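You operate a simulated robot arm through the tools that you are given. There is no shell and no other tool.

You are at the controls of a simulated two-armed robot. One attempt, no reset.

JOB
Put one of the jars from the small parts table on the yellow clamp. Then take the waste tub on the small parts table and put it away on the shelf under the small parts table. Then take the red hinge and put it on the pine board. Then put the blue pad stack on the plywood workbench. Then put one of the polish bottles from the small parts table on the oak board. Then close the blue cover. Then take the yellow cell on the white table and put it away on the shelf under the small parts table. Then lift the paper bin lid open. Do these in the order given. Set down upright: jar, blue pad stack, polish bottle, yellow cell.

The check looks at the end state, three seconds after you hand in, the way a careful person would. Anything else that was tipped, shoved, dropped, spilled or broken makes it a failure. Lids that push on must go on centred and level and be pressed home; caps that screw on are set level and turned clockwise until they are tight.

ROBOT AND FRAMES
Two 7-joint arms with two-finger parallel grippers on one trunk, on a base that moves. Base frame: it is fixed to the floor where the robot stands at the start and does not move with it; the origin is under the middle of the robot, x ahead of it, y to its left, z up; the surface under the hand at the start is at about z = 0.8. Readings come in m, degrees, newtons and seconds.
The left shoulder is at the start at [0.11, 0.169, 1.39], the right one opposite. With the tool pointing down near the work surface each hand reaches from about 0.42 to 0.74 m from the robot's upright axis, wherever it stands, measured 20 degrees to its own side. Places, roughly: blue cover [2.3, 0, 0.9]; blue pad stack (6x4x5 cm) [1.1, 0.2, 0.4]; jar [1, -0.25, 0.75]; oak board [1.5, -0.25, 0.75]; paper bin lid [-1.2, -0.1, 0.7]; pine board [-1, 0.5, 1.25]; plywood workbench [1.3, 1.8, 0.8]; polish bottle [1, 0, 0.75]; red hinge [0.75, 0.25, 0.5]; shelf under the small parts table [1, -0.1, 0.4]; waste tub [0.5, 0, 0.75]; yellow cell [2.25, 0.25, 0.75]; yellow clamp (13x9x2 cm) [0.7, -0.3, 0.8]. Payload 1.57 kg a hand.
Tool frame (each hand has its own): the origin (TCP) lies between the finger pads and is the grasp point; the fingertips stand 0.03 m ahead of it; z points along the fingers, y is the line along which they close. Largest opening 0.08 m; finger width 0.017, thickness 0.012; the body of the gripper, 0.04 by 0.082 m, starts 0.08 m behind the TCP.
Orientation is that of the tool frame in the base frame, as [roll, pitch, yaw] about the fixed x, y, z axes, in that order (R = Rz(yaw) Ry(pitch) Rx(roll)). With the fingers straight down and closing along the base's y, the tool's x points along the base's -x, its y along +y and its z along -z.

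CONTROLS
- The arms move only by the tool send_rows. It takes "left_rows", "right_rows" or both (then of equal length, played together; a hand with none holds still); each is a list of rows, each a list of 7 numbers: the gripper command, from -1 (fully open) to 1 (shut), values between in proportion, then the shift along the tool's x, y, z in m, then the turn, a rotation vector about the tool's x, y, z in rad. In form: [[grip, x, y, z, wx, wy, wz], ...]. A call has 1 to 20 rows; each row shifts and turns the commanded pose from where the row before left it, along the tool's axes as they then stand. Each row takes 0.2 s and may step no farther than 0.05 m and 8.6 degrees from the row before; otherwise, or with a gripper value out of range, the whole call is refused. A pose out of reach is approached as far as the arm can. The call stops where the force on the tool passes 40 N (or 10 N more than at its start, if that is more) or the arm is blocked; 0.2 s more then pass. Each finger travels about 0.072 m/s and halts on what it meets, pressing with about 34 N; the grip force reading is that of the motor and also rises with nothing between the fingers. The clock runs only during rows and for 0.2 s after the last one: add rows that do not move to give the fingers time. The reply holds the time, the measured pose of the TCP, the force on the tool along the base axes, the opening and the grip force, in the units named above and with some noise, with the torque about the TCP (base axes, N m) and any sound that the robot's microphone picked up.
- Cameras (640 x 400 px; columns grow to the right, rows downward): "scene" is now at [0.1311, 0.0298, 1.5505]; the picture's right is [0.49, -0.87, -0.00], its down [-0.81, -0.45, -0.36] and it looks along [0.32, 0.18, -0.93] (base axes); focal length 214 px, centre (320, 200). "left" rides on the left gripper at [0.072, 0.006, -0.122] in its tool frame; the picture's right is [-0.09, 1.00, 0.00], its down [-0.84, -0.08, -0.54] and it looks along [-0.54, -0.05, 0.84] (tool axes); focal length 238 px, centre (320, 200). "right" rides on the right gripper at [0.072, -0.007, -0.122] in its tool frame; the picture's right is [0.09, 1.00, 0.00], its down [-0.84, 0.08, -0.54] and it looks along [-0.54, 0.05, 0.84] (tool axes); focal length 238 px, centre (320, 200). There is no depth. A picture from a camera that has moved, and an enlarged one, comes with that camera's place and axes in the base frame and with its lens.
- capture(camera): a new picture of that camera. No time passes.
- raise_lower(by): slides the trunk up (or, below 0, down) by that many m; the arms and the scene camera ride with it, the base frame stays. It gives what a move gives, with no picture.
- roll_base(legs): drives the robot by 1 to 6 legs, each [ahead, left, turn to the left] in m, m and degrees, along the robot's own axes; the way and the turn of a leg run together, so that a leg with both is an arc; at most 1.5 m and 180 degrees a leg. The arms and the cameras ride along, it lands a little off, and it stops where it bumps. It gives what a move gives.
- pan_tilt(pan, tilt): turns the head with the scene camera to pan (to the left, within 86 degrees either way) and tilt (down, from -29 to 69), counted from straight ahead of the robot. It gives what a move gives.
- close_up(camera, box): a new picture of the part [left, top, right, bottom] of that camera's present view, enlarged. No time passes.
- finish_job(): hands the job in; it is judged then, once.

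Nothing tells you exact positions but the pictures and the camera data. Unless the task says otherwise, let go and move clear before handing in.

The tools are called after "Call:" as a command line: name --argument value ..., lists and objects as JSON in quotes. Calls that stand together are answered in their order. send_rows: Moves the arms, as the interface text tells. Its arguments: {"type":"object","properties":{"left_rows":{"type":"array","items":{"type":"array","items":{"type":"number"}}},"right_rows":{"type":"array","items":{"type":"array","items":{"type":"number"}}}},"required":[]} The other tools are called the same way: raise_lower (by) moves the trunk up or down; roll_base (legs) drives the base; pan_tilt (pan, tilt) turns the head that bears the scene camera; capture (camera) takes a picture; close_up (camera, box) takes an enlarged picture of a part of a camera's view; finish_job () hands the job in.

At the start:

```text
time: 0.0
left_eef_pos: [0.6247, 0.3395, 1.0004]
left_tool_rot: [-179.9, 0.0, 180.0]
left_force: [0.4, 0.0, 0.7]
left_wrist_torque: [-0.02, 0.02, -0.02]
left_opening: 0.0799
left_grasp_force: 0.0
right_eef_pos: [0.6931, -0.1608, 1.1506]
right_tool_rot: [180.0, 0.0, 180.0]
right_force: [-0.6, -0.1, -0.9]
right_wrist_torque: [0.0, -0.02, -0.02]
right_opening: 0.08
right_grasp_force: 0.0
trunk travel left (down, up): [-0.704, 0.186]
robot x, y, heading: [0.0028, 0.0037, -0.2]
head pan, tilt (commanded): [29.2, 68.8]
```

scene: 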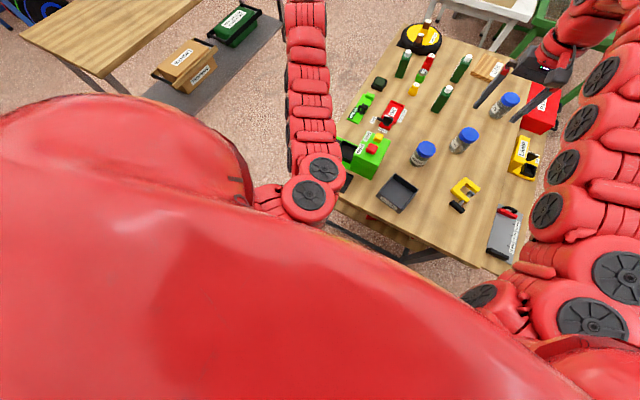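
right: 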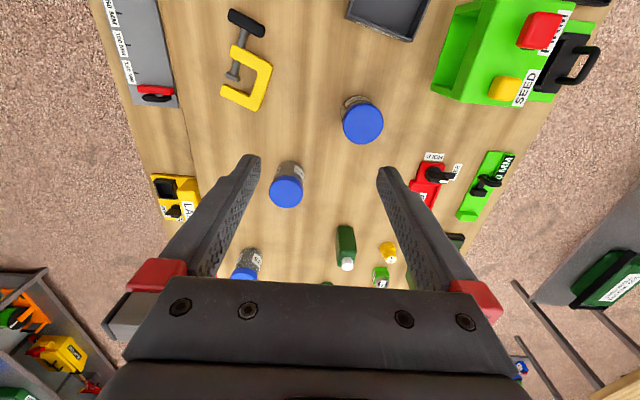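
left: 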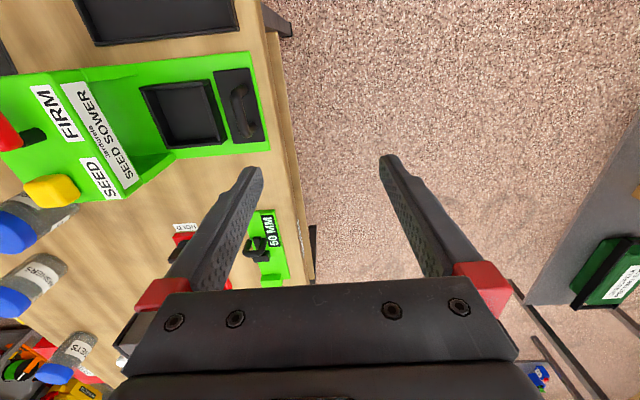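

I see the small parts table in front of me with three blue-lidded jars, a dark tub, a yellow clamp, green bottles and some machines on it. I'll survey the surroundings first with the head camera before moving anything.

Call:
pan_tilt --pan 0 --tilt 45

Call:
capture --camera "scene"

```text
time: 0.9
left_eef_pos: [0.6266, 0.3378, 0.9995]
left_tool_rot: [-179.9, -0.1, 179.9]
left_force: [0.6, 0.2, 0.2]
left_wrist_torque: [0.02, 0.01, -0.02]
left_opening: 0.08
left_grasp_force: 0.1
right_eef_pos: [0.6928, -0.1615, 1.1505]
right_tool_rot: [180.0, 0.0, -180.0]
right_force: [0.1, -0.5, -0.4]
right_wrist_torque: [0.01, 0.03, -0.01]
right_opening: 0.08
right_grasp_force: 0.1
trunk travel left (down, up): [-0.704, 0.186]
robot x, y, heading: [0.0003, 0.0012, -0.2]
head pan, tilt (commanded): [0.0, 45.0]
```

```text
taken
camera scene: at [0.1635, 0.0026, 1.5793], right [0.0, -1.0, 0.0], down [-0.71, 0.0, -0.71], along [0.71, 0.0, -0.71], focal length 214 px, centre (320, 200)
```

scene: 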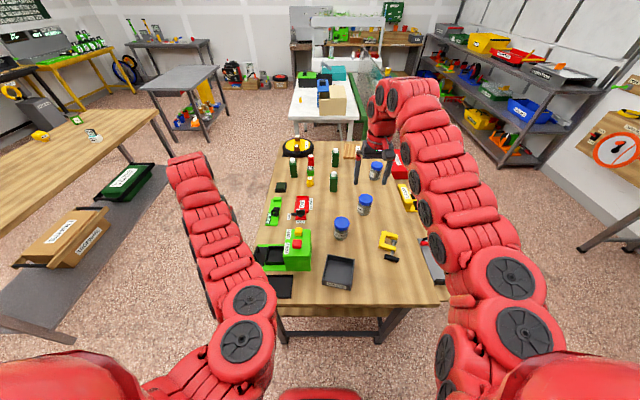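

The whole table is visible from here. I'll zoom in on parts of the view to identify everything.

Call:
close_up --camera "scene" --box '[240, 130, 460, 310]'

Call:
close_up --camera "scene" --box '[260, 10, 420, 140]'

Call:
close_up --camera "scene" --box '[0, 10, 260, 200]'

Call:
pan_tilt --pan 80 --tilt 30

Call:
capture --camera "scene"

Call:
pan_tilt --pan -80 --tilt 30

Call:
capture --camera "scene"

```text
2.22 times, centred on (350, 220) of scene
camera zoom: at [0.1635, 0.0026, 1.5793], right [0.0, -1.0, 0.0], down [-0.71, 0.0, -0.71], along [0.71, 0.0, -0.71], focal length 477 px, centre (253, 156)
```

zoom: 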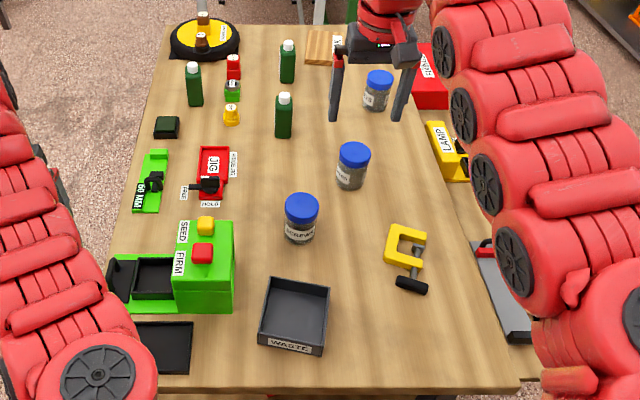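

```text
3.08 times, centred on (340, 75) of scene
camera zoom: at [0.1635, 0.0026, 1.5793], right [0.0, -1.0, 0.0], down [-0.71, 0.0, -0.71], along [0.71, 0.0, -0.71], focal length 660 px, centre (258, 585)
```

zoom: 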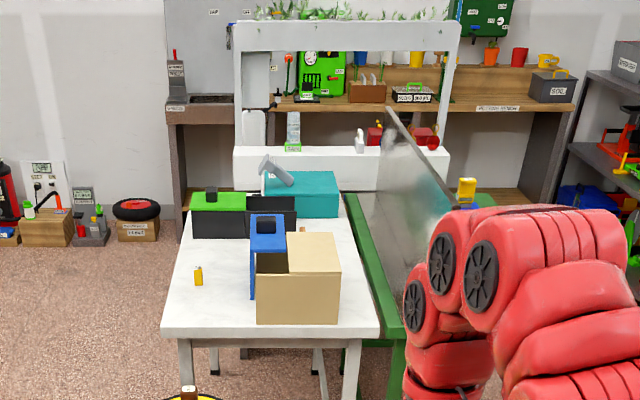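

```text
2.11 times, centred on (130, 105) of scene
camera zoom: at [0.1635, 0.0026, 1.5793], right [0.0, -1.0, 0.0], down [-0.71, 0.0, -0.71], along [0.71, 0.0, -0.71], focal length 452 px, centre (720, 400)
```

zoom: 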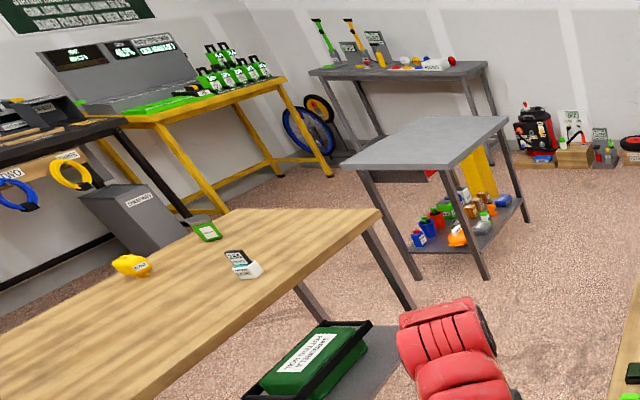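

```text
time: 2.5
left_eef_pos: [0.6244, 0.3388, 1.0005]
left_tool_rot: [-179.9, 0.0, 180.0]
left_force: [-0.3, 0.3, 0.6]
left_wrist_torque: [0.01, 0.02, 0.03]
left_opening: 0.0799
left_grasp_force: 0.0
right_eef_pos: [0.6935, -0.1602, 1.149]
right_tool_rot: [-179.9, 0.0, -179.9]
right_force: [1.2, -0.8, 0.4]
right_wrist_torque: [0.01, -0.02, 0.03]
right_opening: 0.0801
right_grasp_force: 0.1
trunk travel left (down, up): [-0.704, 0.186]
robot x, y, heading: [-0.0029, -0.0048, 0.1]
head pan, tilt (commanded): [80.0, 30.0]
```

```text
taken
camera scene: at [0.098, 0.0916, 1.602], right [0.98, -0.17, 0.0], down [-0.09, -0.49, -0.87], along [0.15, 0.85, -0.5], focal length 214 px, centre (320, 200)
```

scene: 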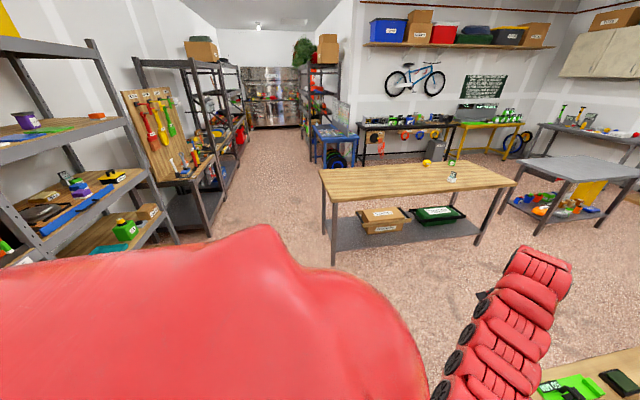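

```text
time: 4.9
left_eef_pos: [0.6262, 0.3388, 0.9996]
left_tool_rot: [-180.0, 0.0, 180.0]
left_force: [0.5, 0.2, -0.4]
left_wrist_torque: [0.0, -0.01, 0.01]
left_opening: 0.0798
left_grasp_force: 0.1
right_eef_pos: [0.6946, -0.1612, 1.1489]
right_tool_rot: [180.0, 0.0, 180.0]
right_force: [-0.5, 0.2, 0.4]
right_wrist_torque: [-0.01, 0.01, -0.02]
right_opening: 0.08
right_grasp_force: 0.0
trunk travel left (down, up): [-0.704, 0.186]
robot x, y, heading: [-0.0003, 0.0009, 0.2]
head pan, tilt (commanded): [-80.0, 30.0]
```

```text
taken
camera scene: at [0.098, -0.0866, 1.602], right [-0.98, -0.17, 0.0], down [-0.09, 0.49, -0.87], along [0.15, -0.85, -0.5], focal length 214 px, centre (320, 200)
```

scene: 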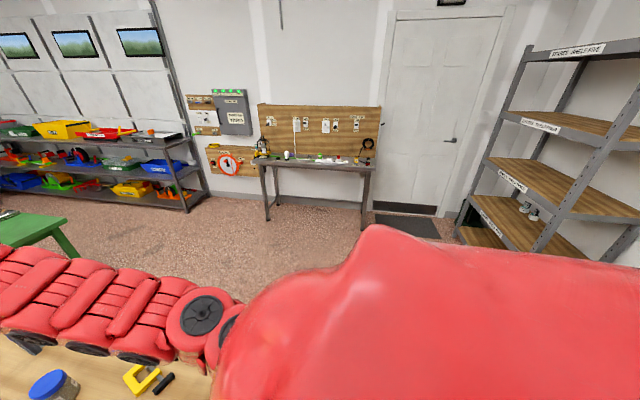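

I've located jars, clamp, tub, bottles and the boards roughly. Now I look closer at the clamp and jars with the right wrist camera.

Call:
close_up --camera "right" --box '[200, 0, 420, 140]'

Call:
pan_tilt --pan -20 --tilt 60

Call:
capture --camera "scene"

Call:
close_up --camera "scene" --box '[240, 100, 400, 200]'

```text
2.86 times, centred on (310, 70) of right
camera zoom: at [0.6215, -0.167, 1.274], right [-0.09, 1.0, 0.0], down [0.84, 0.08, 0.54], along [0.54, 0.05, -0.84], focal length 681 px, centre (349, 571)
```

zoom: 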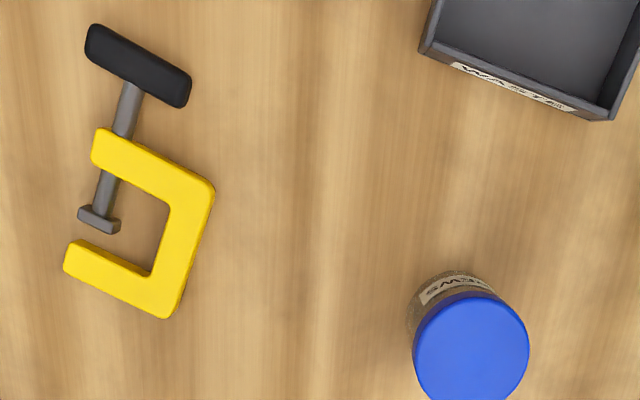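

```text
time: 6.2
left_eef_pos: [0.6248, 0.3387, 0.9995]
left_tool_rot: [-180.0, 0.0, -180.0]
left_force: [0.3, -0.2, -0.3]
left_wrist_torque: [0.02, 0.02, -0.02]
left_opening: 0.08
left_grasp_force: 0.0
right_eef_pos: [0.6931, -0.1611, 1.1487]
right_tool_rot: [-180.0, -0.1, -180.0]
right_force: [0.5, -0.1, 1.2]
right_wrist_torque: [-0.03, 0.05, -0.02]
right_opening: 0.0797
right_grasp_force: 0.0
trunk travel left (down, up): [-0.704, 0.186]
robot x, y, heading: [-0.0013, 0.0011, 0.2]
head pan, tilt (commanded): [-20.0, 60.0]
```

```text
taken
camera scene: at [0.1449, -0.0204, 1.5599], right [-0.34, -0.94, 0.0], down [-0.81, 0.3, -0.5], along [0.47, -0.17, -0.87], focal length 214 px, centre (320, 200)
```

scene: 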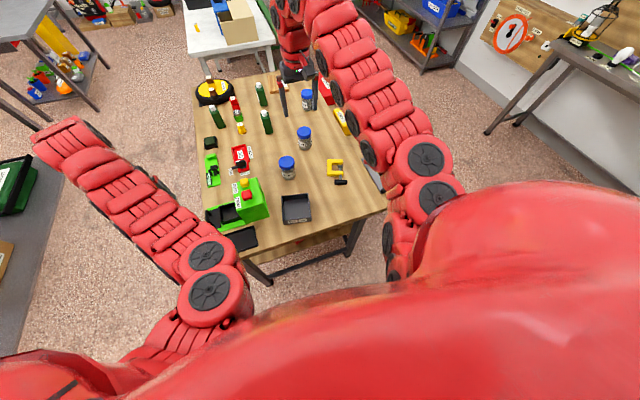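

```text
4.00 times, centred on (320, 150) of scene
camera zoom: at [0.1449, -0.0204, 1.5599], right [-0.34, -0.94, 0.0], down [-0.81, 0.3, -0.5], along [0.47, -0.17, -0.87], focal length 858 px, centre (320, 400)
```

zoom: 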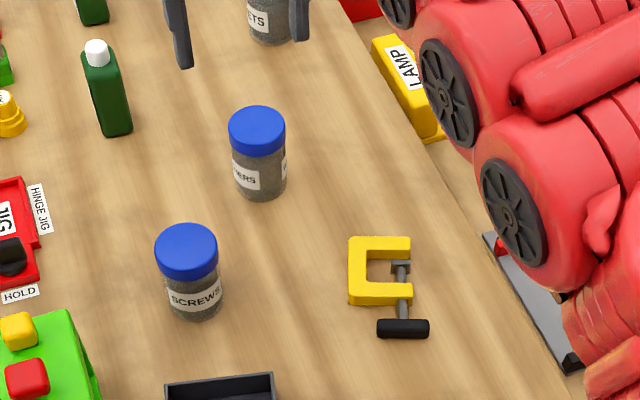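

The SCREWS jar stands at about (0.704, -0.093) with its lid top near z=0.908; the clamp's C-frame is centred near (0.68, -0.289) with its top at about 0.82. I'll move the right hand above the jar and check.

Call:
send_rows --right_rows '[[-1, -0.003, 0.017, 0.03, 0, 0, 0], [-1, -0.003, 0.017, 0.03, 0, 0, 0], [-1, -0.003, 0.017, 0.03, 0, 0, 0], [-1, -0.002, 0.017, 0.03, 0, 0, 0], [-1, 0, 0, 0, 0, 0, 0]]'

Call:
capture --camera "right"

Call:
pan_tilt --pan 0 --tilt 50

Call:
close_up --camera "scene" --box '[240, 110, 460, 250]'

```text
time: 7.4
left_eef_pos: [0.6253, 0.3388, 1.0001]
left_tool_rot: [180.0, 0.0, -180.0]
left_force: [-0.7, -0.1, 0.1]
left_wrist_torque: [0.03, 0.05, -0.02]
left_opening: 0.08
left_grasp_force: 0.0
right_eef_pos: [0.7045, -0.0934, 1.0286]
right_tool_rot: [-180.0, 0.1, -180.0]
right_force: [0.3, -0.7, 1.5]
right_wrist_torque: [0.02, -0.02, -0.01]
right_opening: 0.0801
right_grasp_force: 0.1
trunk travel left (down, up): [-0.704, 0.186]
robot x, y, heading: [-0.0006, -0.0004, 0.1]
head pan, tilt (commanded): [-20.0, 60.0]
```

```text
taken
camera right: at [0.6332, -0.1007, 1.1528], right [-0.09, 1.0, 0.0], down [0.84, 0.08, 0.54], along [0.54, 0.05, -0.84], focal length 238 px, centre (320, 200)
```

right: 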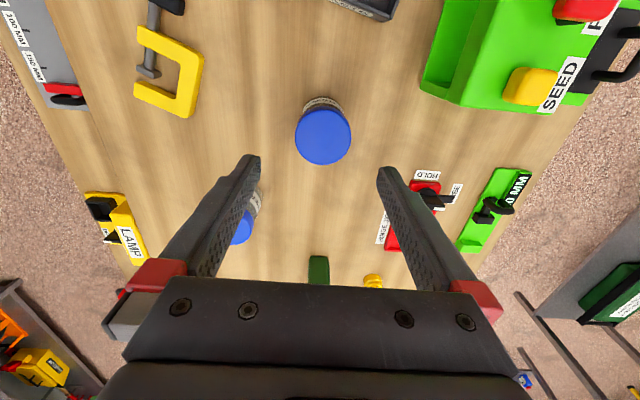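

```text
time: 8.3
left_eef_pos: [0.6251, 0.3389, 0.9998]
left_tool_rot: [-180.0, 0.0, 180.0]
left_force: [-0.4, 0.9, 0.0]
left_wrist_torque: [-0.04, -0.01, -0.03]
left_opening: 0.0802
left_grasp_force: 0.0
right_eef_pos: [0.7042, -0.094, 1.0272]
right_tool_rot: [-180.0, 0.0, -180.0]
right_force: [-0.9, 0.6, 0.2]
right_wrist_torque: [0.02, -0.01, 0.0]
right_opening: 0.0803
right_grasp_force: 0.0
trunk travel left (down, up): [-0.704, 0.186]
robot x, y, heading: [-0.001, -0.0035, 0.2]
head pan, tilt (commanded): [0.0, 50.0]
```

```text
2.86 times, centred on (350, 180) of scene
camera zoom: at [0.1593, 0.0025, 1.5724], right [0.0, -1.0, 0.0], down [-0.77, 0.0, -0.64], along [0.64, 0.0, -0.77], focal length 613 px, centre (234, 257)
```

zoom: 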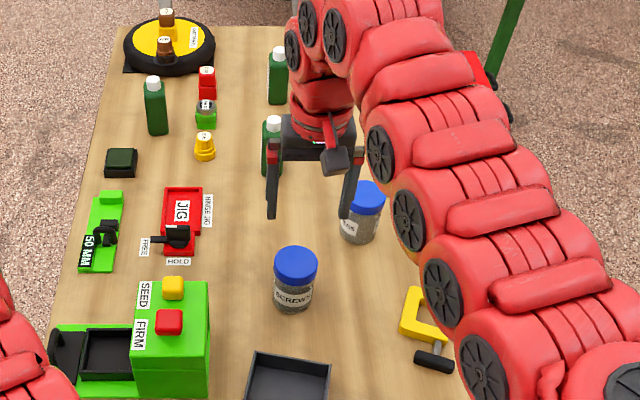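

The lid centre is at about (0.711, -0.089). I'll descend straddling the jar and close the fingers on it.

Call:
send_rows --right_rows '[[-1, -0.007, 0.005, 0.035, 0, 0, 0], [-1, 0, 0, 0.04, 0, 0, 0], [-1, 0, 0, 0.03, 0, 0, 0], [-1, 0, 0, 0.025, 0, 0, 0], [-1, 0, 0, 0.025, 0, 0, 0], [-1, 0, 0, 0, 0, 0, 0]]'

Call:
capture --camera "right"

Call:
close_up --camera "scene" --box '[280, 130, 440, 250]'

```text
time: 9.7
left_eef_pos: [0.6254, 0.3378, 1.0]
left_tool_rot: [-179.9, -0.1, 180.0]
left_force: [-0.7, -0.6, 0.2]
left_wrist_torque: [0.02, 0.01, 0.0]
left_opening: 0.0801
left_grasp_force: 0.2
right_eef_pos: [0.7109, -0.0884, 0.8828]
right_tool_rot: [180.0, 0.1, 179.9]
right_force: [0.1, 0.8, 0.3]
right_wrist_torque: [-0.01, -0.02, -0.01]
right_opening: 0.0802
right_grasp_force: 0.0
right hand out of reach, approached as far as the arm can: row 5
trunk travel left (down, up): [-0.704, 0.186]
robot x, y, heading: [0.0005, 0.0001, -0.4]
head pan, tilt (commanded): [0.0, 50.0]
```

```text
taken
camera right: at [0.6392, -0.0954, 1.0066], right [-0.09, 1.0, 0.0], down [0.84, 0.08, 0.54], along [0.54, 0.05, -0.84], focal length 238 px, centre (320, 200)
```

right: 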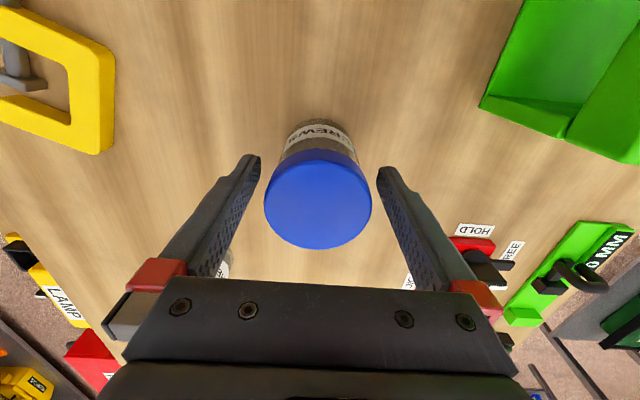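

```text
3.33 times, centred on (360, 190) of scene
camera zoom: at [0.1591, 0.0019, 1.5725], right [0.0, -1.0, 0.0], down [-0.77, 0.0, -0.64], along [0.64, 0.0, -0.77], focal length 715 px, centre (187, 233)
```

zoom: 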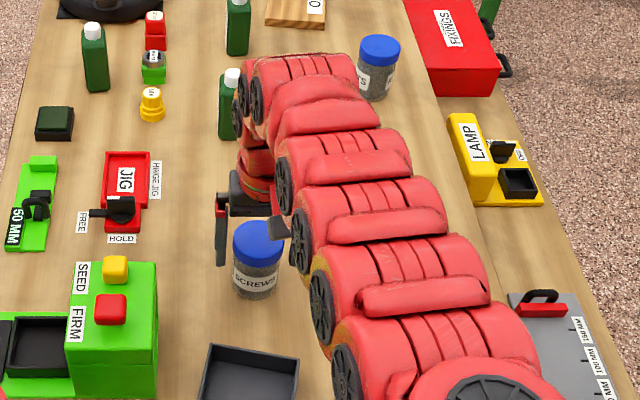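

The arm stopped at its reach limit slightly high, but the jar is centred between the fingers. I'll lower the trunk a little to bring the hand down and then grip.

Call:
raise_lower --by -0.015

Call:
send_rows --right_rows '[[1, 0, 0, 0, 0, 0, 0], [1, 0, 0, 0, 0, 0, 0], [1, 0, 0, 0, 0, 0, 0], [1, 0, 0, 0, 0, 0, 0]]'

Call:
capture --camera "right"

```text
time: 10.3
left_eef_pos: [0.6251, 0.339, 0.9854]
left_tool_rot: [-180.0, 0.0, -180.0]
left_force: [0.0, 0.9, 0.4]
left_wrist_torque: [0.03, 0.01, -0.03]
left_opening: 0.0799
left_grasp_force: 0.0
right_eef_pos: [0.7116, -0.0881, 0.8679]
right_tool_rot: [180.0, -0.1, 180.0]
right_force: [0.2, 0.8, 0.9]
right_wrist_torque: [0.02, 0.03, -0.02]
right_opening: 0.0801
right_grasp_force: 0.1
trunk travel left (down, up): [-0.689, 0.201]
robot x, y, heading: [-0.0046, -0.0026, -0.1]
head pan, tilt (commanded): [0.0, 50.0]
```

```text
time: 11.3
left_eef_pos: [0.6248, 0.3379, 0.9846]
left_tool_rot: [-179.9, 0.0, 180.0]
left_force: [-0.1, 1.2, 0.1]
left_wrist_torque: [0.02, 0.01, -0.01]
left_opening: 0.0801
left_grasp_force: 0.0
right_eef_pos: [0.7107, -0.0888, 0.8672]
right_tool_rot: [-180.0, 0.1, 180.0]
right_force: [-0.2, -0.3, 2.9]
right_wrist_torque: [-0.12, 0.03, 0.0]
right_opening: 0.0627
right_grasp_force: 34.3
trunk travel left (down, up): [-0.689, 0.201]
robot x, y, heading: [-0.003, -0.0007, 0.1]
head pan, tilt (commanded): [0.0, 50.0]
```

```text
taken
camera right: at [0.6389, -0.095, 0.9919], right [-0.09, 1.0, 0.0], down [0.84, 0.08, 0.54], along [0.54, 0.05, -0.84], focal length 238 px, centre (320, 200)
```

right: 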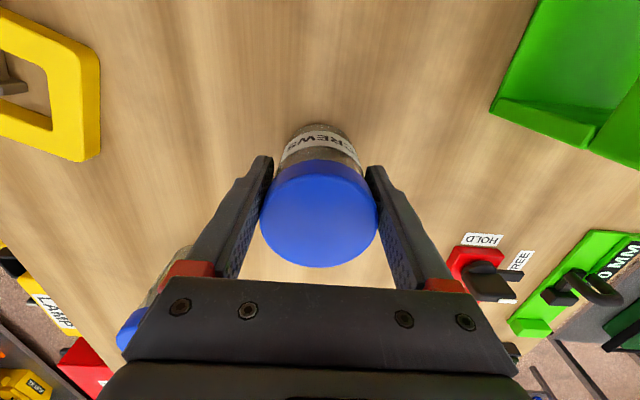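

The jar is gripped (opening 0.063). I'll lift it, move near the clamp while still high, and take another look at the clamp for exact placement.

Call:
send_rows --right_rows '[[1, 0, 0, -0.02, 0, 0, 0], [1, 0, 0, -0.04, 0, 0, 0], [1, 0.005, 0, -0.04, 0, 0, 0], [1, 0.01, -0.02, -0.03, 0, 0, 0], [1, 0.01, -0.03, 0, 0, 0, 0], [1, 0.01, -0.03, 0, 0, 0, 0], [1, 0, -0.03, 0, 0, 0, 0], [1, 0, 0, 0, 0, 0, 0]]'

Call:
capture --camera "right"

Call:
close_up --camera "right" --box '[120, 0, 360, 150]'

```text
time: 13.1
left_eef_pos: [0.6249, 0.3398, 0.9846]
left_tool_rot: [-179.9, 0.0, -180.0]
left_force: [0.0, 0.8, 0.1]
left_wrist_torque: [0.0, 0.02, -0.03]
left_opening: 0.08
left_grasp_force: 0.1
right_eef_pos: [0.6764, -0.201, 0.9967]
right_tool_rot: [179.9, 0.0, -179.9]
right_force: [0.3, 0.3, -3.4]
right_wrist_torque: [-0.02, 0.04, -0.01]
right_opening: 0.0623
right_grasp_force: 33.8
trunk travel left (down, up): [-0.689, 0.201]
robot x, y, heading: [-0.0005, 0.0003, -0.1]
head pan, tilt (commanded): [0.0, 50.0]
```

```text
taken
camera right: at [0.6048, -0.2068, 1.1207], right [-0.09, 1.0, 0.0], down [0.84, 0.08, 0.54], along [0.54, 0.05, -0.84], focal length 238 px, centre (320, 200)
```

right: 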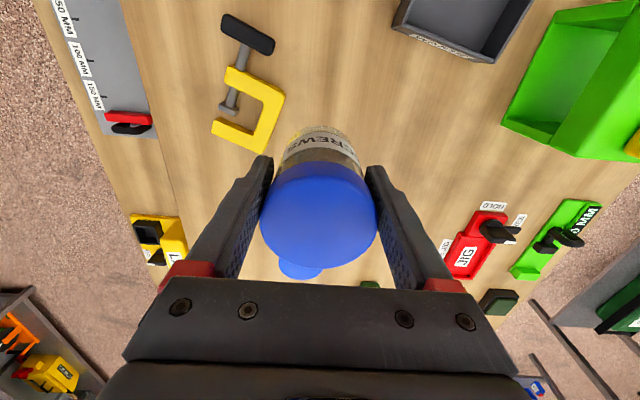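

```text
2.67 times, centred on (240, 75) of right
camera zoom: at [0.6048, -0.2068, 1.1207], right [-0.09, 1.0, 0.0], down [0.84, 0.08, 0.54], along [0.54, 0.05, -0.84], focal length 636 px, centre (533, 533)
```

zoom: 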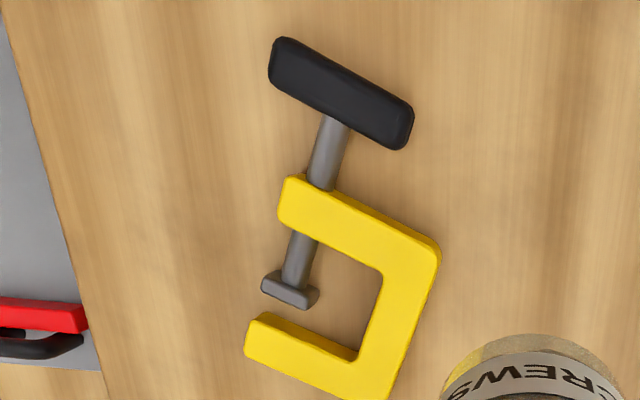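

The refined clamp frame centre is (0.680, -0.2885). I'll move the jar over it, then come down to just above.

Call:
send_rows --right_rows '[[1, -0.002, -0.028, 0, 0, 0, 0], [1, -0.002, -0.028, 0, 0, 0, 0], [1, -0.0016, -0.028, 0, 0, 0, 0], [1, 0, 0, 0.03, 0, 0, 0], [1, 0, 0, 0.03, 0, 0, 0], [1, 0, 0, 0.02, 0, 0, 0], [1, 0, 0, 0.01, 0, 0, 0], [1, 0, 0, 0, 0, 0, 0]]'

Call:
capture --camera "right"

Call:
pan_tilt --pan 0 --tilt 60

Call:
capture --camera "scene"

```text
time: 14.9
left_eef_pos: [0.6268, 0.3384, 0.9851]
left_tool_rot: [-180.0, 0.0, -180.0]
left_force: [-0.3, 0.8, -0.6]
left_wrist_torque: [0.0, 0.01, -0.01]
left_opening: 0.08
left_grasp_force: 0.1
right_eef_pos: [0.682, -0.2839, 0.9083]
right_tool_rot: [180.0, 0.0, 180.0]
right_force: [0.1, 0.3, -3.1]
right_wrist_torque: [0.0, 0.03, 0.01]
right_opening: 0.0624
right_grasp_force: 34.1
trunk travel left (down, up): [-0.689, 0.201]
robot x, y, heading: [-0.0038, 0.0002, -0.1]
head pan, tilt (commanded): [0.0, 50.0]
```

```text
taken
camera right: at [0.6096, -0.29, 1.0322], right [-0.09, 1.0, 0.0], down [0.84, 0.08, 0.54], along [0.54, 0.05, -0.84], focal length 238 px, centre (320, 200)
```

right: 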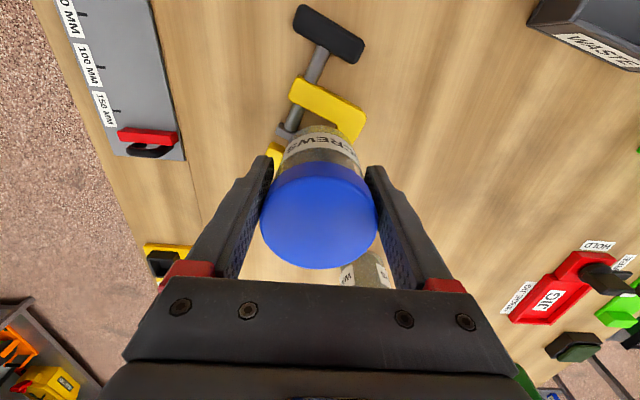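

```text
time: 15.6
left_eef_pos: [0.6271, 0.3384, 0.9846]
left_tool_rot: [-179.8, 0.0, 180.0]
left_force: [0.4, 0.1, -0.9]
left_wrist_torque: [0.01, -0.01, 0.0]
left_opening: 0.0799
left_grasp_force: 0.1
right_eef_pos: [0.6799, -0.2834, 0.9081]
right_tool_rot: [180.0, 0.0, -179.9]
right_force: [1.0, -0.4, -4.1]
right_wrist_torque: [0.04, 0.05, 0.0]
right_opening: 0.0625
right_grasp_force: 34.3
trunk travel left (down, up): [-0.689, 0.201]
robot x, y, heading: [0.0004, -0.0001, 0.2]
head pan, tilt (commanded): [0.0, 60.0]
```

```text
taken
camera scene: at [0.1495, 0.0023, 1.5448], right [0.0, -1.0, 0.0], down [-0.87, 0.0, -0.5], along [0.5, 0.0, -0.87], focal length 214 px, centre (320, 200)
```

scene: 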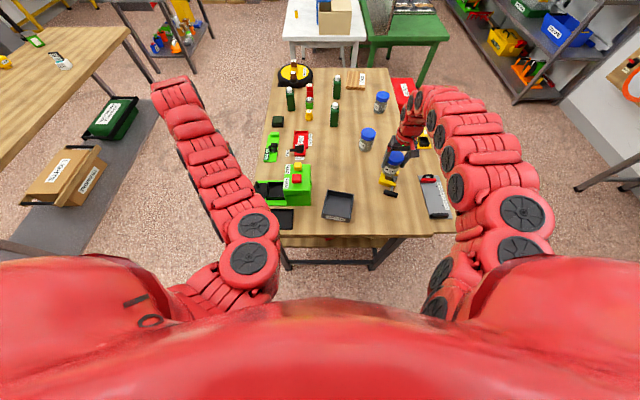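

The jar is over the clamp about 2 cm up. I'll lower it gently until the tool force shows contact.

Call:
send_rows --right_rows '[[1, 0, 0, 0.008, 0, 0, 0], [1, 0, 0, 0.006, 0, 0, 0], [1, 0, 0, 0.003, 0, 0, 0], [1, 0, 0, 0, 0, 0, 0]]'

Call:
close_up --camera "scene" --box '[350, 130, 450, 210]'

```text
time: 16.6
left_eef_pos: [0.6256, 0.339, 0.9856]
left_tool_rot: [180.0, 0.0, 180.0]
left_force: [0.4, -0.2, -0.3]
left_wrist_torque: [-0.02, -0.03, -0.02]
left_opening: 0.0798
left_grasp_force: 0.1
right_eef_pos: [0.6818, -0.2824, 0.8899]
right_tool_rot: [-180.0, 0.1, 180.0]
right_force: [0.1, 1.2, -4.0]
right_wrist_torque: [0.01, 0.05, 0.02]
right_opening: 0.0624
right_grasp_force: 33.7
trunk travel left (down, up): [-0.689, 0.201]
robot x, y, heading: [0.0005, -0.0009, -0.1]
head pan, tilt (commanded): [0.0, 60.0]
```

```text
5.00 times, centred on (400, 170) of scene
camera zoom: at [0.1494, 0.0023, 1.5448], right [0.0, -1.0, 0.0], down [-0.87, 0.0, -0.5], along [0.5, 0.0, -0.87], focal length 1072 px, centre (-80, 350)
```

zoom: 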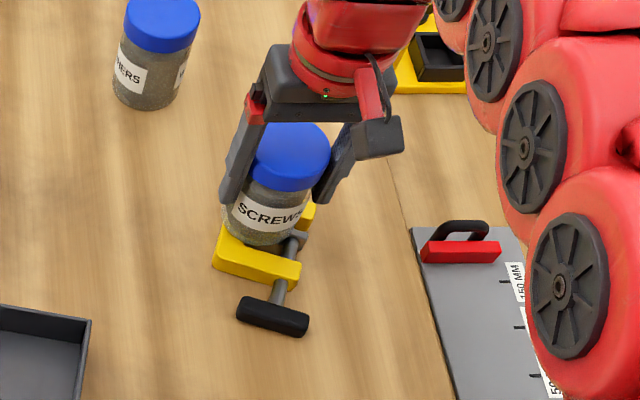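

Still hanging freely (force −4 N). I'll continue in small steps until contact.

Call:
send_rows --right_rows '[[1, 0, 0, 0.002, 0, 0, 0], [1, 0, 0, 0.002, 0, 0, 0], [1, 0, 0, 0, 0, 0, 0]]'

```text
time: 17.4
left_eef_pos: [0.6249, 0.3381, 0.9836]
left_tool_rot: [180.0, 0.0, -180.0]
left_force: [0.4, 0.3, 0.2]
left_wrist_torque: [0.05, -0.01, -0.01]
left_opening: 0.0797
left_grasp_force: 0.0
right_eef_pos: [0.6814, -0.2824, 0.8868]
right_tool_rot: [-180.0, -0.1, 180.0]
right_force: [0.6, -0.8, -4.2]
right_wrist_torque: [0.0, 0.04, 0.0]
right_opening: 0.0624
right_grasp_force: 33.5
trunk travel left (down, up): [-0.689, 0.201]
robot x, y, heading: [0.0001, -0.002, -0.3]
head pan, tilt (commanded): [0.0, 60.0]
```

Call:
send_rows --right_rows '[[1, 0, 0, 0.002, 0, 0, 0], [1, 0, 0, 0.001, 0, 0, 0], [1, 0, 0, 0, 0, 0, 0]]'

```text
time: 18.2
left_eef_pos: [0.6248, 0.3392, 0.9854]
left_tool_rot: [-179.9, 0.1, -180.0]
left_force: [-0.4, 0.1, -0.7]
left_wrist_torque: [0.0, -0.01, -0.02]
left_opening: 0.0798
left_grasp_force: 0.0
right_eef_pos: [0.6818, -0.2834, 0.8844]
right_tool_rot: [-179.9, 0.2, 180.0]
right_force: [3.8, -0.5, 15.6]
right_wrist_torque: [0.24, 0.15, -0.04]
right_opening: 0.0625
right_grasp_force: 33.9
trunk travel left (down, up): [-0.689, 0.201]
robot x, y, heading: [0.0025, -0.0045, 0.0]
head pan, tilt (commanded): [0.0, 60.0]
```

Contact is clear (force jumped to +15.6 N). I'll back off the push, open the fingers and retreat upward.

Call:
send_rows --right_rows '[[1, 0, 0, -0.001, 0, 0, 0], [0.6, 0, 0, 0, 0, 0, 0], [-1, 0, 0, 0, 0, 0, 0], [-1, 0, 0, 0, 0, 0, 0]]'

Call:
close_up --camera "scene" --box '[350, 130, 450, 210]'

Call:
capture --camera "right"

```text
time: 19.2
left_eef_pos: [0.6242, 0.3396, 0.9846]
left_tool_rot: [-179.9, 0.0, -179.9]
left_force: [-0.6, 0.2, -0.4]
left_wrist_torque: [-0.01, 0.0, 0.01]
left_opening: 0.0801
left_grasp_force: 0.0
right_eef_pos: [0.6807, -0.2824, 0.884]
right_tool_rot: [-179.9, 0.1, 179.9]
right_force: [0.4, 0.4, 0.2]
right_wrist_torque: [-0.03, -0.02, 0.02]
right_opening: 0.0802
right_grasp_force: 0.1
trunk travel left (down, up): [-0.689, 0.201]
robot x, y, heading: [0.0006, -0.0023, 0.1]
head pan, tilt (commanded): [0.0, 60.0]
```

```text
5.00 times, centred on (400, 170) of scene
camera zoom: at [0.1486, 0.0025, 1.5448], right [0.0, -1.0, 0.0], down [-0.87, 0.0, -0.5], along [0.5, 0.0, -0.87], focal length 1072 px, centre (-80, 350)
```

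zoom: 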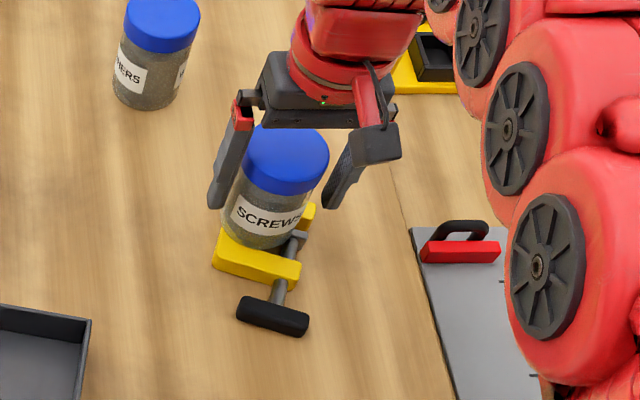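

```text
taken
camera right: at [0.609, -0.289, 1.0085], right [-0.09, 1.0, 0.0], down [0.84, 0.08, 0.54], along [0.54, 0.05, -0.84], focal length 238 px, centre (320, 200)
```

right: 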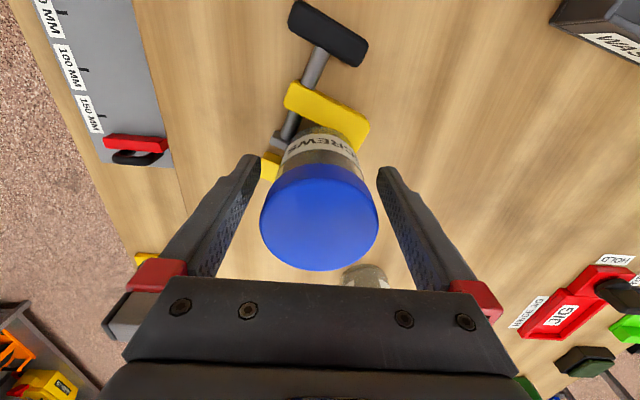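

The jar stands on the clamp, fingers open. I'll lift straight up and verify it's stable.

Call:
send_rows --right_rows '[[-1, 0, 0, -0.02, 0, 0, 0], [-1, 0, 0, -0.04, 0, 0, 0], [-1, 0, 0, -0.04, 0, 0, 0], [-1, 0, 0, -0.04, 0, 0, 0], [-1, 0, 0, -0.04, 0, 0, 0], [-1, 0.02, 0, -0.03, 0, 0, 0], [-1, 0, 0, 0, 0, 0, 0]]'

Call:
close_up --camera "scene" --box '[260, 130, 460, 250]'

Call:
capture --camera "right"

Call:
capture --camera "left"

```text
time: 20.8
left_eef_pos: [0.6256, 0.3394, 0.9838]
left_tool_rot: [-179.9, 0.0, 180.0]
left_force: [-0.6, -0.2, 0.0]
left_wrist_torque: [0.02, 0.0, 0.0]
left_opening: 0.0799
left_grasp_force: 0.0
right_eef_pos: [0.6645, -0.2815, 1.0947]
right_tool_rot: [-180.0, -0.1, 180.0]
right_force: [-0.7, -0.1, -1.2]
right_wrist_torque: [-0.03, -0.02, -0.02]
right_opening: 0.0803
right_grasp_force: 0.1
trunk travel left (down, up): [-0.689, 0.201]
robot x, y, heading: [-0.0013, -0.0026, 0.0]
head pan, tilt (commanded): [0.0, 60.0]
```

```text
3.20 times, centred on (360, 190) of scene
camera zoom: at [0.15, 0.0033, 1.5447], right [0.0, -1.0, 0.0], down [-0.87, 0.0, -0.5], along [0.5, 0.0, -0.87], focal length 686 px, centre (192, 232)
```

zoom: 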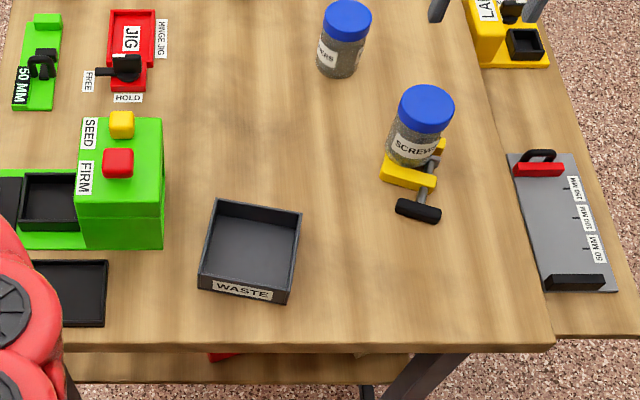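

```text
taken
camera right: at [0.5918, -0.2877, 1.22], right [-0.09, 1.0, 0.0], down [0.84, 0.08, 0.54], along [0.54, 0.05, -0.84], focal length 238 px, centre (320, 200)
```

right: 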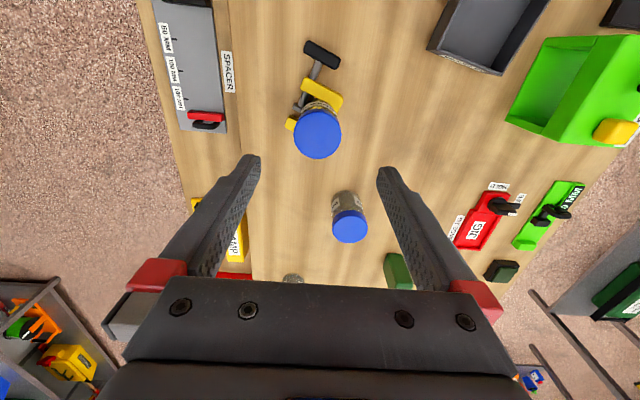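

```text
taken
camera left: at [0.5533, 0.3462, 1.105], right [0.09, 1.0, 0.0], down [0.84, -0.08, 0.54], along [0.54, -0.05, -0.84], focal length 238 px, centre (320, 200)
```

left: 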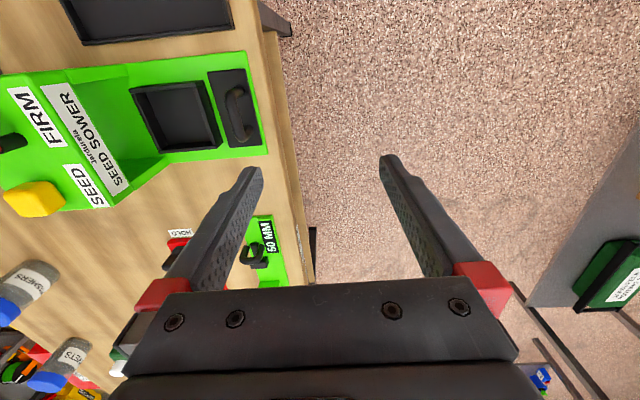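

Step 1 looks good: the jar stands upright on the clamp. Next I need to know the shelf beneath the table, so I'll back the base off with the hands above table height, then lower the trunk and look underneath.

Call:
roll_base --legs '[[-0.45, 0, 0]]'

Call:
pan_tilt --pan 0 --tilt 35

Call:
capture --camera "scene"

```text
time: 23.6
left_eef_pos: [0.1727, 0.3359, 0.9851]
left_tool_rot: [-179.8, 0.1, 179.7]
left_force: [0.5, 0.5, -0.1]
left_wrist_torque: [0.01, 0.0, -0.01]
left_opening: 0.0803
left_grasp_force: 0.0
right_eef_pos: [0.206, -0.2859, 1.095]
right_tool_rot: [180.0, 0.0, 179.6]
right_force: [-1.1, 0.2, 0.3]
right_wrist_torque: [-0.01, 0.04, -0.01]
right_opening: 0.0797
right_grasp_force: 0.1
trunk travel left (down, up): [-0.689, 0.201]
robot x, y, heading: [-0.4566, 0.0029, -0.2]
head pan, tilt (commanded): [0.0, 60.0]
```

```text
time: 24.4
left_eef_pos: [0.1724, 0.3358, 0.9838]
left_tool_rot: [179.9, 0.0, 179.6]
left_force: [0.2, 0.7, -0.3]
left_wrist_torque: [0.0, 0.02, -0.01]
left_opening: 0.0801
left_grasp_force: 0.1
right_eef_pos: [0.2061, -0.286, 1.0951]
right_tool_rot: [-180.0, 0.0, 179.4]
right_force: [0.7, -0.4, 0.3]
right_wrist_torque: [0.01, 0.0, 0.01]
right_opening: 0.08
right_grasp_force: 0.1
trunk travel left (down, up): [-0.689, 0.201]
robot x, y, heading: [-0.4531, -0.0024, -0.2]
head pan, tilt (commanded): [0.0, 35.0]
```

```text
taken
camera scene: at [-0.2847, 0.0029, 1.579], right [-0.01, -1.0, 0.0], down [-0.57, 0.0, -0.82], along [0.82, -0.01, -0.57], focal length 214 px, centre (320, 200)
```

scene: 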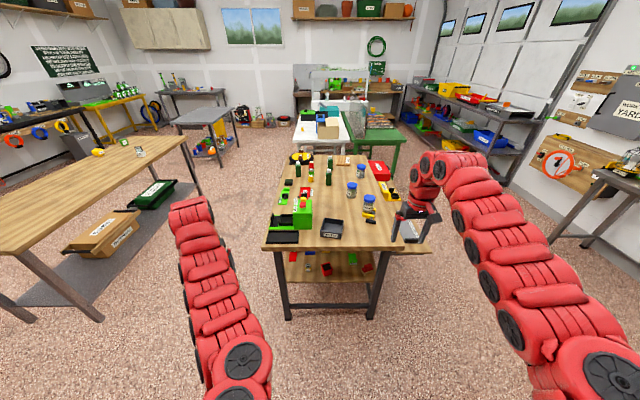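

I can see the shelf front under the table. I'll lower the trunk to look straight in.

Call:
raise_lower --by -0.55

Call:
pan_tilt --pan 0 --tilt 20

Call:
capture --camera "scene"

Call:
close_up --camera "scene" --box '[220, 150, 420, 280]'

```text
refused: -0.55 is not a number from -0.4 to 0.4
```

```text
time: 25.2
left_eef_pos: [0.1732, 0.3357, 0.9836]
left_tool_rot: [-179.9, -0.1, 179.6]
left_force: [0.2, -0.4, -0.9]
left_wrist_torque: [0.0, -0.02, 0.03]
left_opening: 0.0801
left_grasp_force: 0.0
right_eef_pos: [0.2051, -0.2866, 1.0962]
right_tool_rot: [-180.0, -0.1, 179.5]
right_force: [0.4, -0.2, 0.8]
right_wrist_torque: [0.0, -0.03, -0.02]
right_opening: 0.0801
right_grasp_force: 0.1
trunk travel left (down, up): [-0.689, 0.201]
robot x, y, heading: [-0.452, 0.0046, -0.0]
head pan, tilt (commanded): [0.0, 20.0]
```

```text
taken
camera scene: at [-0.28, 0.0028, 1.603], right [-0.01, -1.0, 0.0], down [-0.34, 0.0, -0.94], along [0.94, -0.01, -0.34], focal length 214 px, centre (320, 200)
```

scene: 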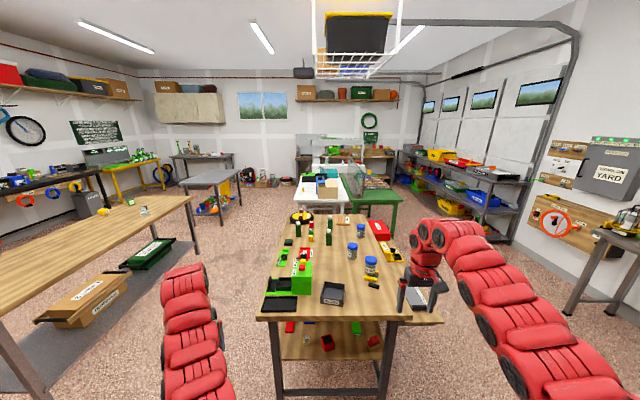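

```text
3.08 times, centred on (320, 215) of scene
camera zoom: at [-0.28, 0.0028, 1.603], right [-0.01, -1.0, 0.0], down [-0.34, 0.0, -0.94], along [0.94, -0.01, -0.34], focal length 660 px, centre (320, 154)
```

zoom: 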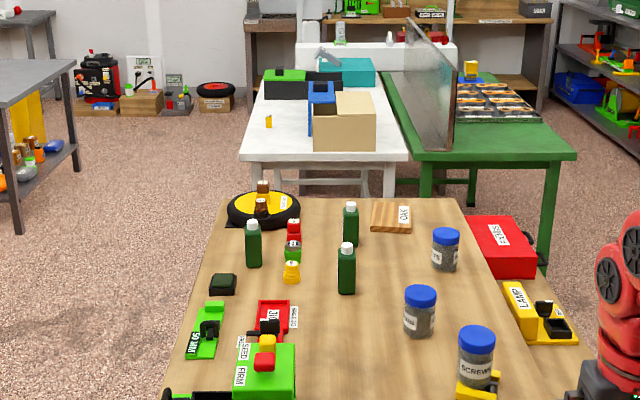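

Trunk moves are limited to 0.4 m per call, so I'll lower in two steps.

Call:
raise_lower --by -0.4

Call:
raise_lower --by -0.15

Call:
capture --camera "scene"

Call:
close_up --camera "scene" --box '[220, 150, 420, 280]'

```text
time: 29.0
left_eef_pos: [0.1721, 0.3355, 0.5849]
left_tool_rot: [-179.9, 0.0, 179.7]
left_force: [0.7, -0.4, -0.4]
left_wrist_torque: [0.01, 0.0, -0.01]
left_opening: 0.0803
left_grasp_force: 0.1
right_eef_pos: [0.2053, -0.2846, 0.6971]
right_tool_rot: [-180.0, -0.1, 179.6]
right_force: [0.6, -0.5, 1.1]
right_wrist_torque: [-0.04, 0.02, 0.01]
right_opening: 0.08
right_grasp_force: 0.0
trunk travel left (down, up): [-0.289, 0.601]
robot x, y, heading: [-0.4557, 0.0053, -0.2]
head pan, tilt (commanded): [0.0, 20.0]
```

```text
time: 30.8
left_eef_pos: [0.173, 0.3355, 0.4356]
left_tool_rot: [-179.9, 0.0, 179.6]
left_force: [0.2, 0.3, 0.2]
left_wrist_torque: [-0.03, 0.0, 0.01]
left_opening: 0.0801
left_grasp_force: 0.0
right_eef_pos: [0.2047, -0.2861, 0.5476]
right_tool_rot: [180.0, 0.0, 179.6]
right_force: [0.2, 0.2, -0.2]
right_wrist_torque: [0.02, 0.01, 0.02]
right_opening: 0.08
right_grasp_force: 0.0
trunk travel left (down, up): [-0.139, 0.751]
robot x, y, heading: [-0.4535, -0.0002, -0.4]
head pan, tilt (commanded): [0.0, 20.0]
```

```text
taken
camera scene: at [-0.2802, 0.0029, 1.0531], right [-0.01, -1.0, 0.0], down [-0.34, 0.0, -0.94], along [0.94, -0.01, -0.34], focal length 214 px, centre (320, 200)
```

scene: 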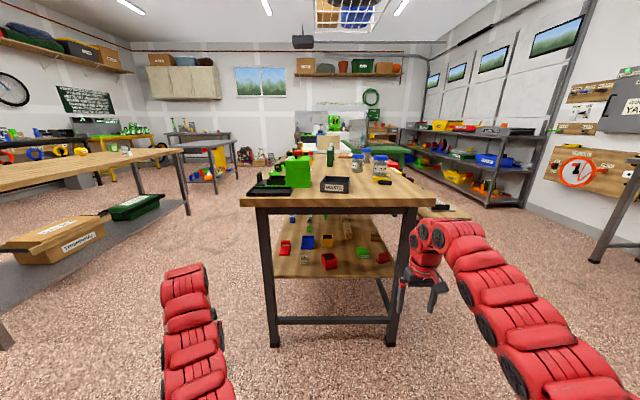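

```text
3.08 times, centred on (320, 215) of scene
camera zoom: at [-0.2802, 0.0029, 1.0531], right [-0.01, -1.0, 0.0], down [-0.34, 0.0, -0.94], along [0.94, -0.01, -0.34], focal length 660 px, centre (320, 154)
```

zoom: 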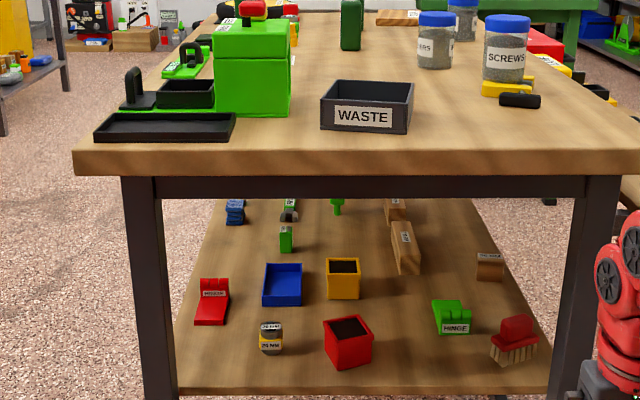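

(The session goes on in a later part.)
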